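You operate a simulated robot arm through the tools that you are given. There is no shell and no other tool. Be economical: measure what you need, move in short steps, check, and stop when the job is done.

You are at the controls of a simulated robot arm. One attempt, no reset.

Task
Fetch the steel weight and set it on the dot board.
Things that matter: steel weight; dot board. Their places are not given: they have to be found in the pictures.

It is judged by the outcome, as a careful person would: the job done as asked, and still so three seconds after it is handed in. It fails if anything else is knocked over, pushed out of place, dropped, spilled or broken.

Robot
A 7-joint arm with a two-finger parallel gripper, fixed in place. Base frame: the origin is at the foot of the arm, x ahead of it, y to its left, z up; the work surface is at about z = 0. Readings come in mm, degrees, newtons and seconds.
With the tool pointing down near the work surface it reaches from about 240 to 620 mm from the base axis. Its first joint turns from -66.0 to 66.0 degrees. Payload 2.6 kg.
Tool frame: the origin (TCP) lies between the finger pads and is the grasp point; the fingertips stand 30 mm ahead of it; z points along the fingers, y is the line along which they close. The gripper opens to 94 mm. The fingers are 28 mm wide and 10 mm thick; the gripper's body (50 by 96 mm) begins 55 mm behind the TCP.
Orientation is that of the tool frame in the base frame, as [roll, pitch, yaw] about the fixed x, y, z axes, in that order (R = Rz(yaw) Ry(pitch) Rx(roll)). With the fingers straight down and closing along the base's y, the tool's x points along the base's -x, its y along +y and its z along -z.

Tools
- The arm moves only by the tool servo_tool. Its argument "motion" is a list of rows, each an object (a shift or turn left out is 0, a gripper value left out holds the last) with "linear": the shift along the tool's x, y, z in mm, a list of three; "yaw": the turn about the tool's z in degrees. In form: [{"linear": [x, y, z], "yaw": yaw}, ...]. A call has 1 to 20 rows; each row is the pose to reach, as a shift and turn from the pose commanded when the call began, along the tool's axes at that moment. "hand" is the gripper command, from -1 (shut) to 1 (fully open), values between in proportion, set as the call begins (left out, the last holds). Rows are played at 5 a second. More than 50 mm and 8.6 degrees between two rows, or a gripper value outside its range, and nothing of the call is played. Where a pose cannot be reached the arm comes as near as it can. A force on the tool above 40 N (or 10 N above the force at the start of the call, whichever is more), or a blocked arm, ends the call early, and 0.2 s more pass. The fingers move at their own pace (about 72 mm/s each) and stop on an object; they squeeze with about 43 N. The grip force told is the motor's: it shows also when the fingers shut on nothing. Time passes only in rows, and 0.2 s behind the last, so rows that repeat a pose let the fingers close. It gives the time, the measured TCP pose, the force on the tool (base axes), the opening and the grip force at its end, in the units of the frame above (readings bear some noise), and new pictures: "views" is both (left out), scene, wrist or none.
- Cameras (640 x 400 px; columns grow to the right, rows downward): "scene" is fixed at [39.6, 433.7, 561.2]; the picture's right is [-0.73, -0.68, 0.00], its down [-0.40, 0.44, -0.80] and it looks along [0.55, -0.59, -0.59] (base axes); focal length 334 px, centre (320, 200). "wrist" rides on the gripper at [-37, 0, -58] in the tool frame; the picture's right is [0.00, -1.00, 0.00], its down [0.97, 0.00, -0.24] and it looks along [0.24, 0.00, 0.97] (tool axes); focal length 218 px, centre (320, 200).
- locate(camera, pixels): there is no depth. For up to 12 entries [column, row, z] of the newest picture of that camera ("zoom" is the newest enlarged one), the place [x, y] in the base frame at which the ray of that pixel passes the height z, good to about 3 mm. No time passes.
- inspect(camera, box): a new picture of the part [left, top, right, bottom] of that camera's present view, enlarged. No time passes.
- finish_job(): hands the job in; it is judged then, once.

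Go step by step. Measure first, check grasps and placings, and put right what went wrong. The budget is 60 turns and 120 pictures, counting those below and the enlarged ones. Unless the task says otherwise, let go and move clear before handing in, and close with one line.

The tools are called after "Request:" as name(argument=value, ...) on one line, values as JSON. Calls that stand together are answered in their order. servo_tool: Moves the arm, as the interface text tells. Its arguments: {"type":"object","properties":{"motion":{"type":"array","items":{"type":"object","properties":{"linear":{"type":"array","items":{"type":"number"}},"yaw":{"type":"number"}}}},"hand":{"type":"number"},"views":{"type":"string","enum":["both","scene","wrist","none"]}},"required":["motion"]} The other tools are called the same way: locate (camera, pixels) gives the place at which the rays of pixels pass given heights; inspect (camera, box) takes an enlarged picture of a part of a camera's view; finish_job () hands the job in.

At the start:

```text
time_s: 0.0
eef_pos: [321.1, -112.4, 232.8]
orientation: [179.9, -0.1, 180.0]
ft_force: [-0.5, -0.2, 0.5]
finger_gap: 93.6
grip_force: 0.0
```

scene: 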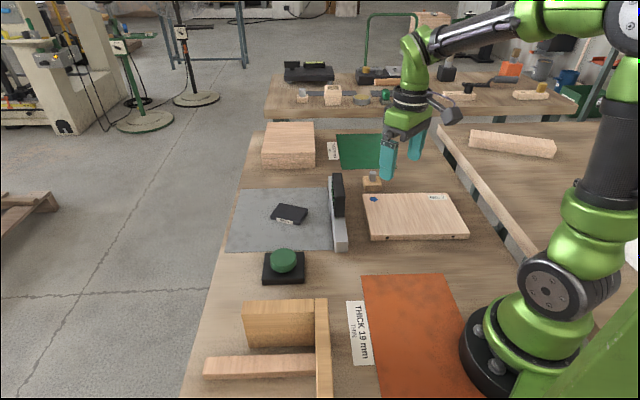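
wrist: 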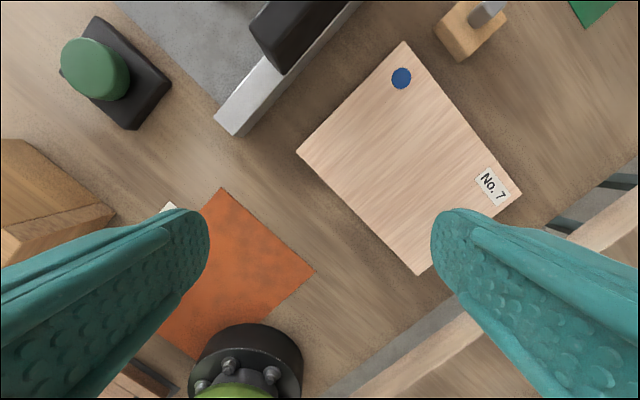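

The board with the blue dot (scene 415,215) looks like the dot board; the steel weight is not obvious, with candidates near (372,180), (290,213) and (337,195). I'll enlarge these areas.

Request:
inspect(camera="scene", box=[220, 120, 480, 290])

Request:
inspect(camera="wrist", box=[380, 0, 640, 160])

Request:
inspect(camera="scene", box=[260, 50, 580, 130])

```text
2.35 times, centred on (350, 205) of scene
```

zoom: 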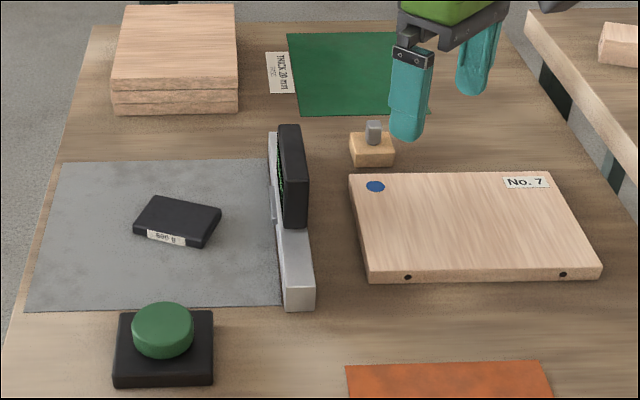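

```text
2.46 times, centred on (510, 80) of wrist
```

zoom: 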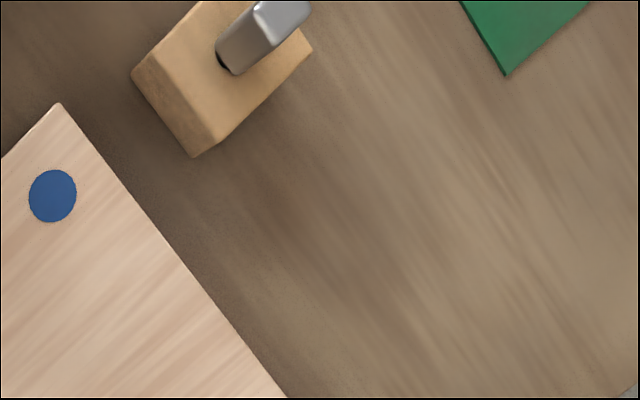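

```text
2.00 times, centred on (420, 90) of scene
```

zoom: 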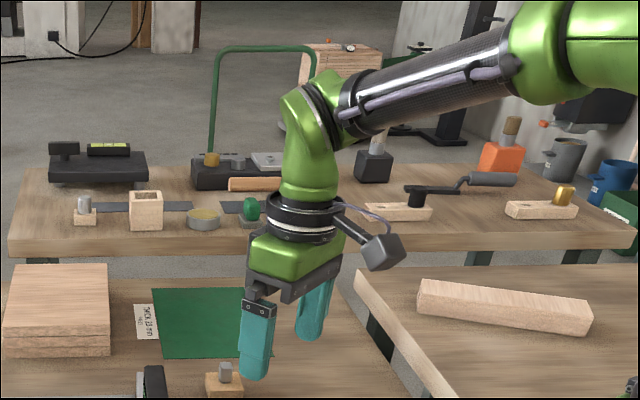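

A black block at (290,213) bears a gram label, and another black block leans against the metal fence at (337,195). I'll enlarge both to read the labels.

Request:
inspect(camera="scene", box=[265, 195, 315, 230])

Request:
inspect(camera="scene", box=[315, 165, 390, 255])

Request:
inspect(camera="wrist", box=[200, 0, 420, 140])

```text
11.43 times, centred on (290, 212) of scene
```

zoom: 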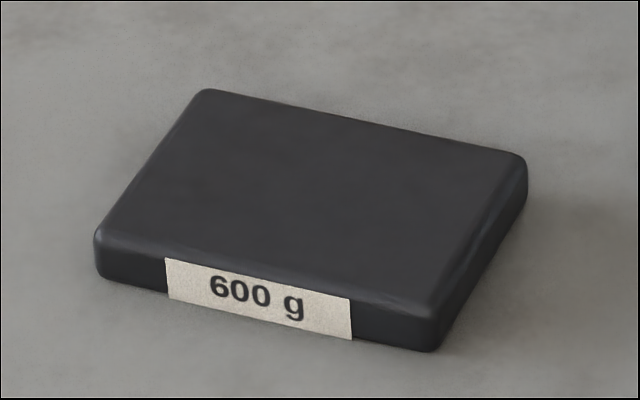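

```text
4.44 times, centred on (352, 210) of scene
```

zoom: 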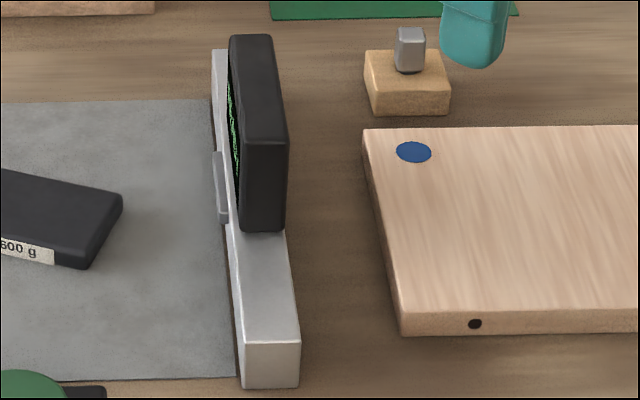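

```text
2.86 times, centred on (310, 70) of wrist
```

zoom: 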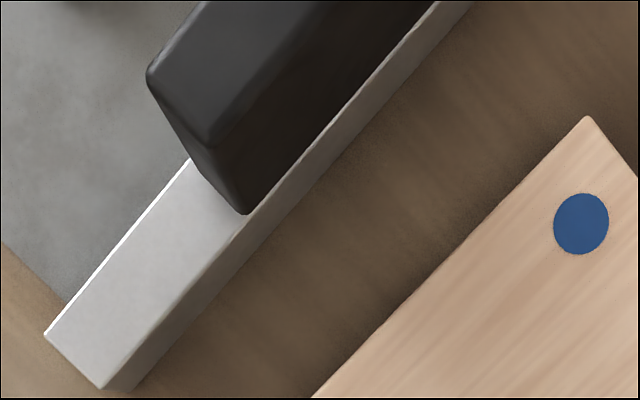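

The steel weight is the black 600 g block at scene (290,213), on the grey plate; the dot board is the No. 7 board. I'll locate the corners of the weight and the board.

Request:
locate(camera="scene", pixels=[[270.8, 219.5, 2], [299.8, 225.6, 2], [308, 213, 2], [270.3, 215.3, 14], [300.1, 222.1, 14], [307.9, 208.6, 14], [279.9, 202.9, 14], [270.3, 215.3, 20], [300.1, 222.1, 20], [307.9, 208.6, 20], [279.9, 202.9, 20], [332, 249, 0]])

Request:
locate(camera="scene", pixels=[[362, 194, 20], [370, 235, 20], [370, 240, 0], [468, 233, 20], [448, 193, 20], [469, 238, 0], [374, 199, 20], [335, 217, 40], [343, 217, 40], [330, 187, 30], [344, 250, 0], [415, 214, 20]])

Request:
locate(camera="wrist", pixels=[[405, 42, 20], [297, 152, 20], [417, 275, 20], [520, 193, 20], [401, 78, 20], [250, 20, 60], [214, 117, 25], [235, 136, 25]])

```text
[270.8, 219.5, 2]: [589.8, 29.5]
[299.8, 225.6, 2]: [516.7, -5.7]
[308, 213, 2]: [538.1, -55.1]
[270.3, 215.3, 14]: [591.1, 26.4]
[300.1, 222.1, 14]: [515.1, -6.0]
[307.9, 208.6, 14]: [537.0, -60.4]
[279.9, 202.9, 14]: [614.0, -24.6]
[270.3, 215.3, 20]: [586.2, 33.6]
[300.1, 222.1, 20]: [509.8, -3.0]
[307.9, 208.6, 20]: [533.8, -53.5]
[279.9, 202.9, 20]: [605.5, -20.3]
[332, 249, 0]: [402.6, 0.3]
```

```text
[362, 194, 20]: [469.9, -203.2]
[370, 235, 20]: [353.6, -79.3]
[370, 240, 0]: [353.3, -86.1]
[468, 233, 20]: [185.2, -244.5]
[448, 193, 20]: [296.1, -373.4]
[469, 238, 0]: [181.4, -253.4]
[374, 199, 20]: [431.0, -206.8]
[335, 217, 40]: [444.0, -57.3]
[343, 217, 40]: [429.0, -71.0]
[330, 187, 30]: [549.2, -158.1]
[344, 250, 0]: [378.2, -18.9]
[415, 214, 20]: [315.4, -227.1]
```

```text
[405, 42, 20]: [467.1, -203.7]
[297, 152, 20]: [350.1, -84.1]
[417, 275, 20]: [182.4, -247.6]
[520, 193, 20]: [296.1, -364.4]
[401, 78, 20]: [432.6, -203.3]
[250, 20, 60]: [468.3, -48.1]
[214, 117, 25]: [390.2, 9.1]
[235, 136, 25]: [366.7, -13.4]
```

The weight is centred near (563,-15), about 82 x 58 mm, with its long axis about 23° from x. The board's top is centred near (325,-225). I'll move above the weight at the present height, which clears the display, and turn the fingers to span the short side.

Request:
servo_tool(hand=1, motion=[{"linear": [-30, 12, 0], "yaw": -3}, {"linear": [-60, 24, 0], "yaw": -6}, {"linear": [-90, 36, 0], "yaw": -9}, {"linear": [-120, 48, 0], "yaw": -12}, {"linear": [-150, 60, 0], "yaw": -15}, {"linear": [-180, 72, 0], "yaw": -18}, {"linear": [-210, 84, 0], "yaw": -21}, {"linear": [-242, 97, 0], "yaw": -23}, {"linear": [-242, 97, 0], "yaw": -23}])

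```text
time_s: 2.0
eef_pos: [562.8, -16.7, 230.8]
orientation: [-180.0, -0.2, -157.1]
ft_force: [-0.2, -0.3, -0.4]
finger_gap: 94.0
grip_force: 0.2
```

scene: 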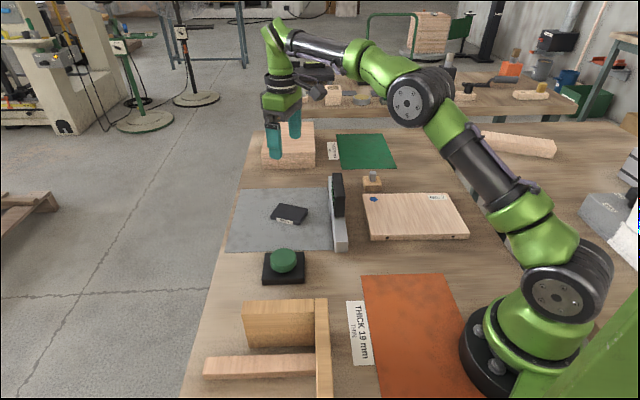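
wrist: 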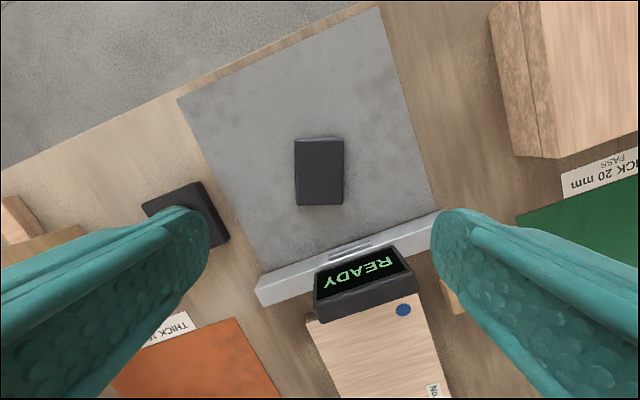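

The weight is between the fingers, and the display reads "READY". I'll look more closely at the display, the slotted rail and the green button, and locate the weight's corners.

Request:
inspect(camera="wrist", box=[240, 200, 460, 340])

Request:
inspect(camera="scene", box=[250, 235, 320, 290])

Request:
locate(camera="wrist", pixels=[[295, 138, 14], [343, 138, 14], [343, 205, 14], [297, 205, 14], [343, 206, 2], [297, 206, 2], [320, 172, 14], [260, 290, 25], [438, 210, 25], [315, 282, 80], [410, 247, 80]])

```text
2.86 times, centred on (350, 270) of wrist
```

zoom: 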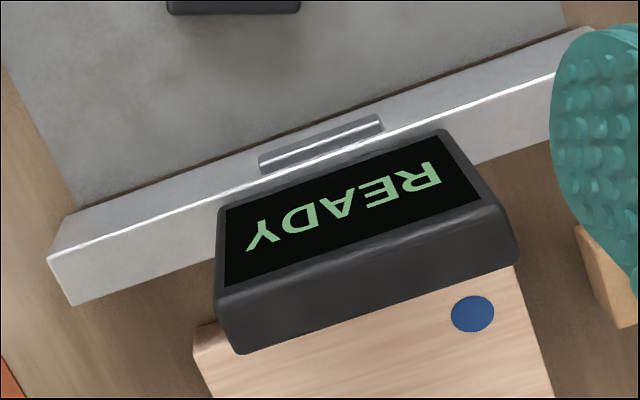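

```text
7.27 times, centred on (285, 262) of scene
```

zoom: 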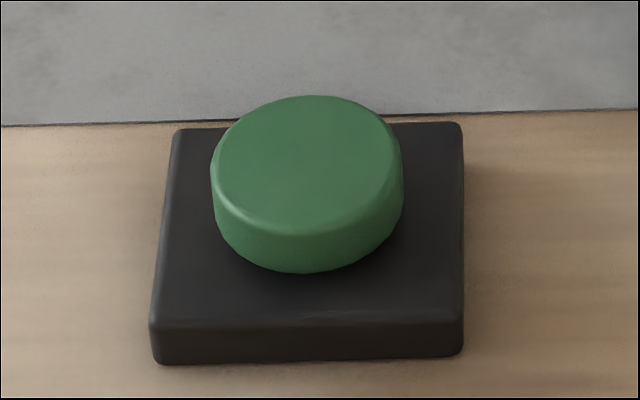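

```text
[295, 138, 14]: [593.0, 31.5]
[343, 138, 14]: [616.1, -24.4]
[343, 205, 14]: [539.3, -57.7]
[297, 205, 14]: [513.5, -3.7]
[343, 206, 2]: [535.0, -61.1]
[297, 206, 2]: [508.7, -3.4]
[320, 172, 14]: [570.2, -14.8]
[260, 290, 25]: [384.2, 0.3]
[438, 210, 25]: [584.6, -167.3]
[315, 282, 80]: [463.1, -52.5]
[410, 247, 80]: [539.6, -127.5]
```

Both views put the weight's centre at about (565.5,-13.6). I'll go down to TCP z≈60 to check the alignment.

Request:
servo_tool(motion=[{"linear": [-3.5, 1.8, 30]}, {"linear": [-3.5, 1.8, 65]}, {"linear": [-3.5, 1.8, 100]}, {"linear": [-3.5, 1.8, 135]}, {"linear": [-3.5, 1.8, 160]}, {"linear": [-3.5, 1.8, 171]}, {"linear": [-3.5, 1.8, 171]}])

```text
time_s: 3.6
eef_pos: [563.7, -12.3, 62.9]
orientation: [-180.0, 0.0, -156.9]
ft_force: [-0.1, 0.9, 0.3]
finger_gap: 93.9
grip_force: 0.2
```

scene: 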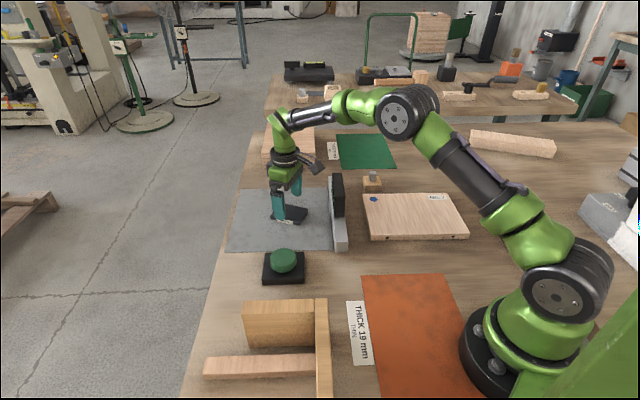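
wrist: 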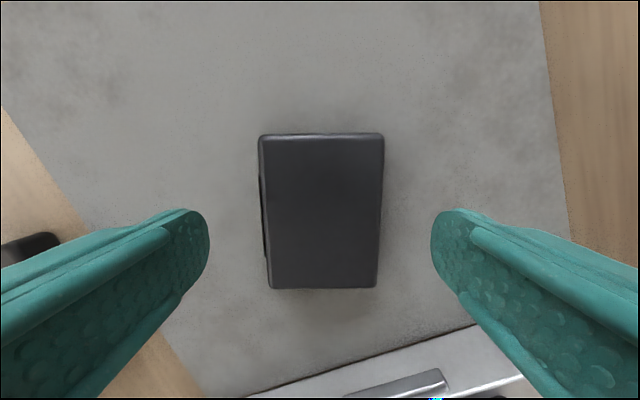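

The weight is nicely centred between the fingers (260–383 against fingertips at 208 and 432). I'll lower to TCP z≈37 with the gripper open and check the readings.

Request:
servo_tool(motion=[{"linear": [0, 0, 12]}, {"linear": [0, 0, 20]}, {"linear": [0, 0, 26]}, {"linear": [0, 0, 26]}], views="wrist")

```text
time_s: 4.6
eef_pos: [564.7, -11.7, 36.0]
orientation: [-180.0, 0.0, -157.0]
ft_force: [-0.8, 0.5, -0.3]
finger_gap: 94.3
grip_force: 0.0
```

wrist: 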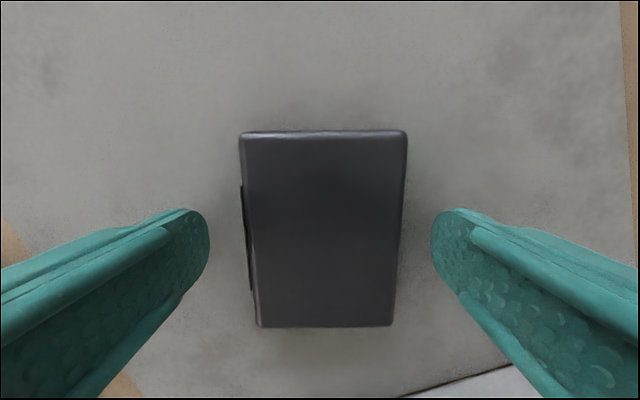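

The tips are at about z=6 with no contact. I'll close the gripper.

Request:
servo_tool(hand=-1, motion=[{"linear": [0, 0, 0]}, {"linear": [0, 0, 0]}, {"linear": [0, 0, 0]}, {"linear": [0, 0, 0]}, {"linear": [0, 0, 0]}])

```text
time_s: 5.8
eef_pos: [564.9, -12.2, 36.0]
orientation: [-180.0, -0.1, -157.0]
ft_force: [-1.0, -1.6, 0.1]
finger_gap: 61.5
grip_force: 42.6
```

scene: 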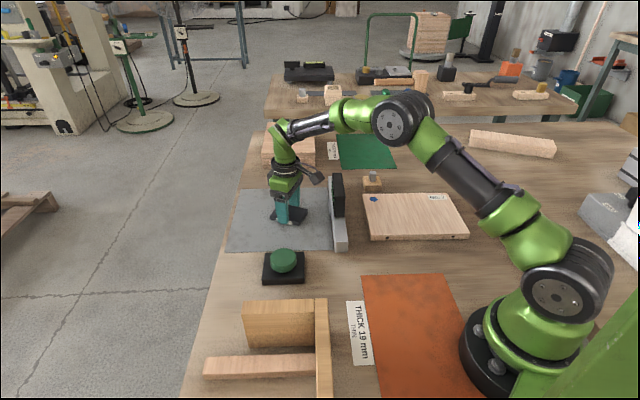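
wrist: 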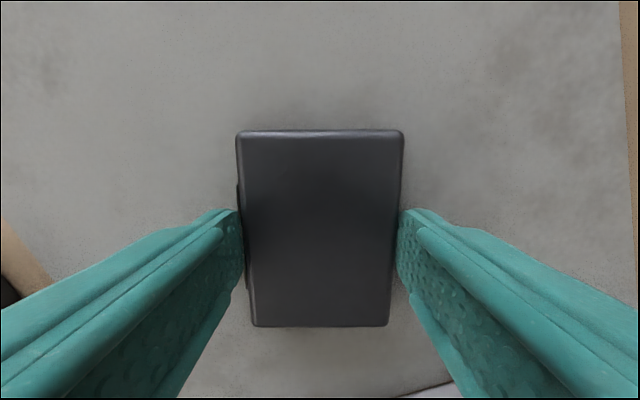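

The weight is held at a 61.5 mm opening with 42.6 N. I'll lift a little first and watch the force.

Request:
servo_tool(motion=[{"linear": [0, 0, -4]}, {"linear": [0, 0, -10]}, {"linear": [0, 0, -20]}, {"linear": [0, 0, -30]}, {"linear": [0, 0, -30]}])

```text
time_s: 7.0
eef_pos: [563.7, -12.2, 65.5]
orientation: [-180.0, 0.0, -157.0]
ft_force: [-0.3, -0.3, -5.1]
finger_gap: 61.5
grip_force: 42.8
```

scene: 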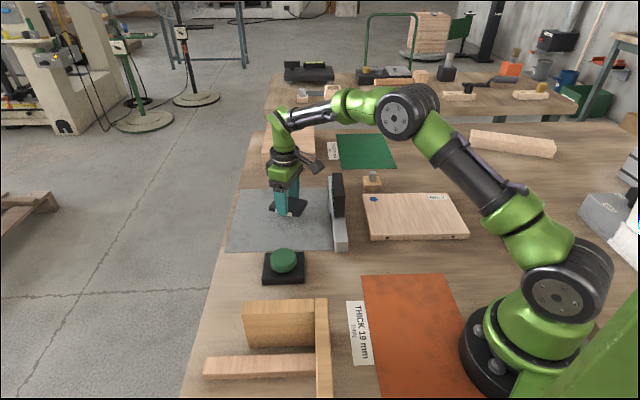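
wrist: 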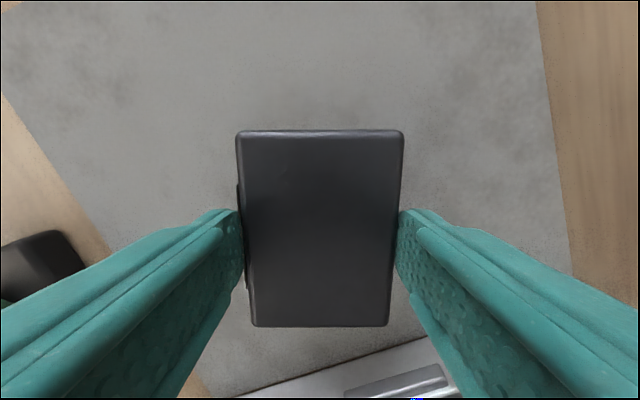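

The weight is lifted cleanly: the force is now −5 N in z and the opening is steady. I'll rise to z≈230 and carry it over the display to above the board's centre.

Request:
servo_tool(motion=[{"linear": [0, 0, -25]}, {"linear": [0, 0, -60]}, {"linear": [0, 0, -95]}, {"linear": [0, 0, -130]}, {"linear": [0, 0, -155]}, {"linear": [0, 0, -165]}, {"linear": [18, -6, -165]}, {"linear": [45, -15, -165]}, {"linear": [75, -25, -165]}, {"linear": [105, -35, -165]}, {"linear": [135, -45, -165]}, {"linear": [165, -56, -165]}, {"linear": [195, -66, -165]}, {"linear": [225, -76, -165]}, {"linear": [255, -86, -165]}, {"linear": [283, -96, -165]}, {"linear": [298, -101, -165]}, {"linear": [303, -102.6, -165]}, {"linear": [303, -102.6, -165]}])

```text
time_s: 11.0
eef_pos: [325.6, -226.5, 231.5]
orientation: [180.0, 0.0, -157.0]
ft_force: [-0.3, -0.1, -5.4]
finger_gap: 61.9
grip_force: 42.6
```

scene: 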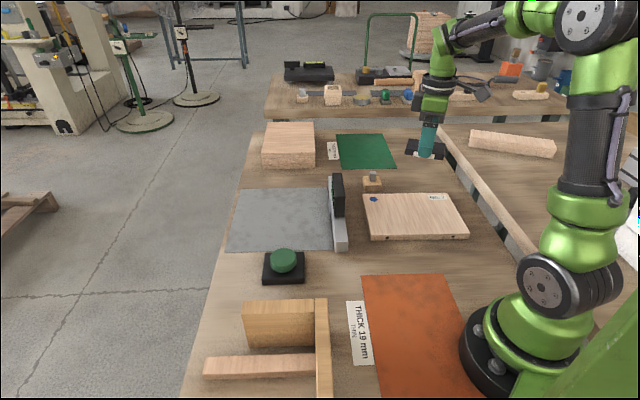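
wrist: 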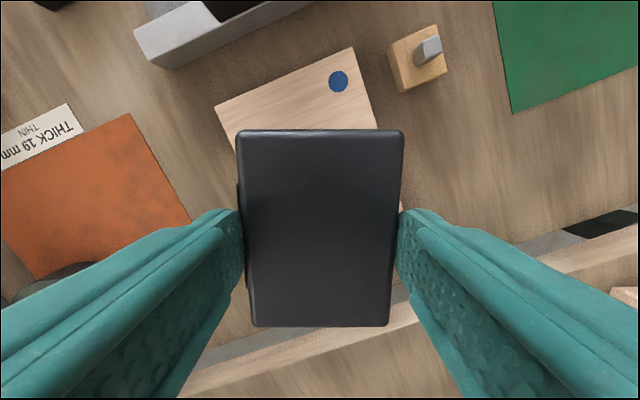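

The weight is held over the board at (325,-226). I'll descend to TCP z≈75, which leaves about 18 mm of clearance, and check.

Request:
servo_tool(motion=[{"linear": [0, 0, 25]}, {"linear": [0, 0, 60]}, {"linear": [0, 0, 95]}, {"linear": [0, 0, 125]}, {"linear": [0, 0, 147]}, {"linear": [0, 0, 157]}, {"linear": [0, 0, 157]}])

Request:
inspect(camera="scene", box=[345, 155, 485, 250])

```text
time_s: 12.6
eef_pos: [326.0, -225.6, 73.1]
orientation: [180.0, 0.0, -156.9]
ft_force: [0.3, -0.7, -5.8]
finger_gap: 61.8
grip_force: 43.7
```

scene: 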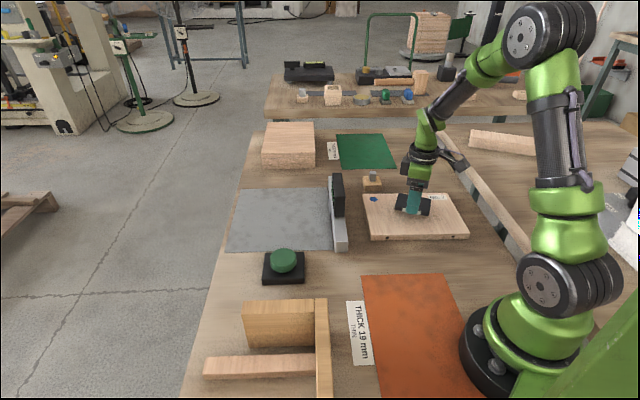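
wrist: 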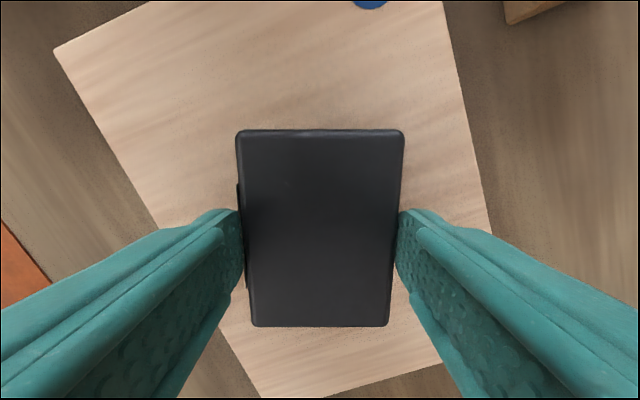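

```text
4.21 times, centred on (415, 202) of scene
```

zoom: 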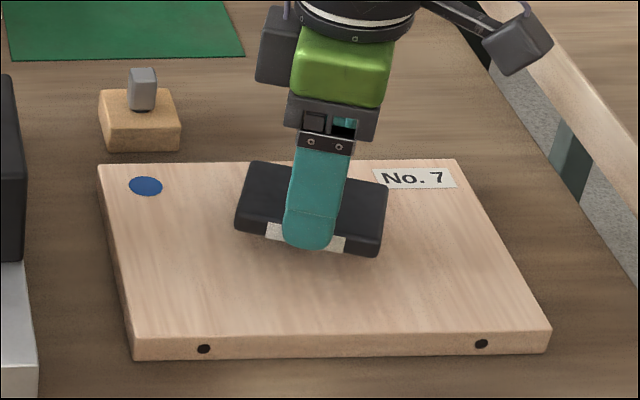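

The weight hovers over the middle of the board. I'll lower in small steps to find contact.

Request:
servo_tool(motion=[{"linear": [0, 0, 5]}, {"linear": [0, 0, 10]}, {"linear": [0, 0, 13]}, {"linear": [0, 0, 15]}, {"linear": [0, 0, 15]}], views="none")

Request:
inspect(camera="scene", box=[380, 185, 460, 235])

```text
time_s: 13.8
eef_pos: [327.8, -225.2, 58.6]
orientation: [-180.0, -0.1, -156.9]
ft_force: [0.1, 0.2, -5.9]
finger_gap: 61.5
grip_force: 42.6
```

```text
8.00 times, centred on (420, 210) of scene
```

zoom: 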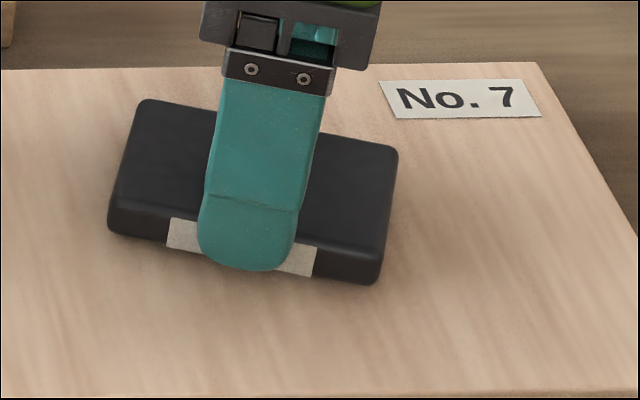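

No contact yet: the force is still about −5.9 N. I'll continue in 1 mm steps.

Request:
servo_tool(motion=[{"linear": [0, 0, 1]}, {"linear": [0, 0, 2]}, {"linear": [0, 0, 3]}, {"linear": [0, 0, 3]}], views="none")

```text
time_s: 14.8
eef_pos: [328.4, -224.5, 55.0]
orientation: [180.0, 0.0, -157.0]
ft_force: [-0.9, 1.8, 2.4]
finger_gap: 61.9
grip_force: 43.3
```

The force rose to +2.4 N at z=55, so the weight now rests on the board. I'll open the gripper.

Request:
servo_tool(hand=0.8, motion=[{"linear": [0, 0, 0]}, {"linear": [0, 0, 0]}, {"linear": [0, 0, 0]}])

```text
time_s: 15.6
eef_pos: [326.9, -226.3, 55.6]
orientation: [-180.0, -0.1, -157.0]
ft_force: [-0.4, -0.6, 1.0]
finger_gap: 84.5
grip_force: 0.0
```

scene: 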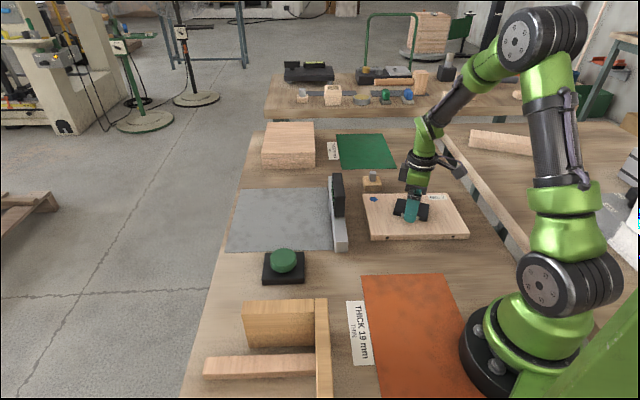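
wrist: 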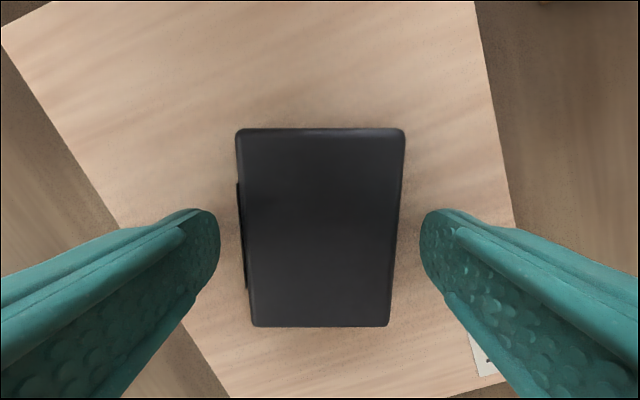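

The weight is released with both fingers clear of it. I'll rise straight up.

Request:
servo_tool(motion=[{"linear": [0, 0, -15]}, {"linear": [0, 0, -40]}, {"linear": [0, 0, -75]}, {"linear": [0, 0, -110]}, {"linear": [0, 0, -145]}, {"linear": [0, 0, -170]}, {"linear": [0, 0, -170]}])

Request:
inspect(camera="scene", box=[220, 120, 480, 290])

```text
time_s: 17.2
eef_pos: [328.3, -225.2, 225.2]
orientation: [180.0, -0.1, -157.0]
ft_force: [0.0, -0.1, 0.2]
finger_gap: 84.6
grip_force: 0.1
```

scene: 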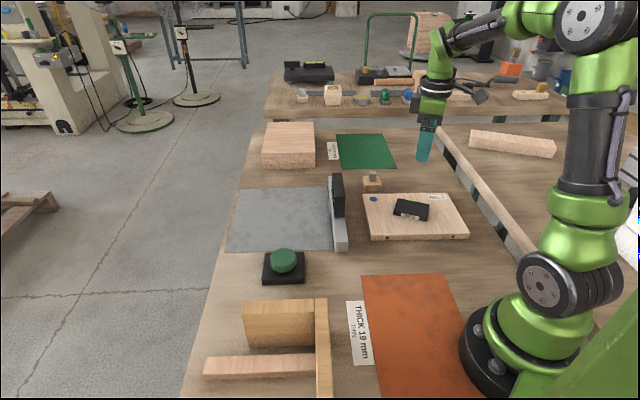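
wrist: 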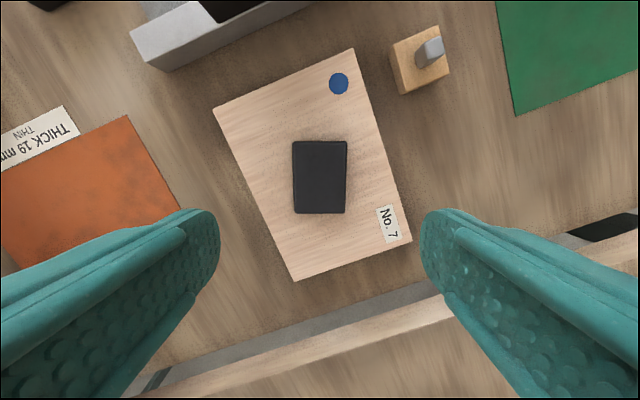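

```text
2.35 times, centred on (350, 205) of scene
```

zoom: 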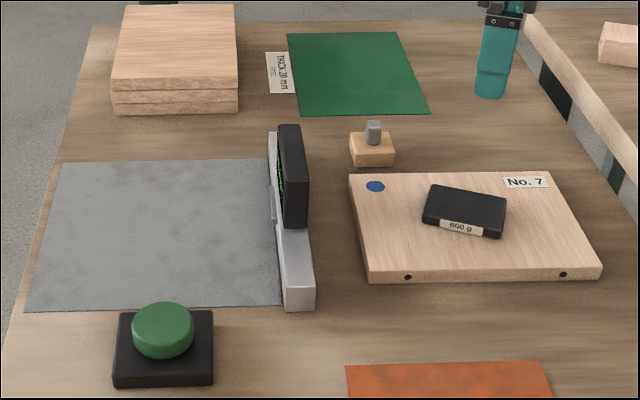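

The weight lies flat in the middle of the No. 7 dot board, nothing else has moved, and the arm is clear. I'll hand it in.

Request:
finish_job()

```text
The job is handed in.
```

The 600 g steel weight now rests flat on the dot board (No. 7), the gripper is clear of it, and nothing else was disturbed.
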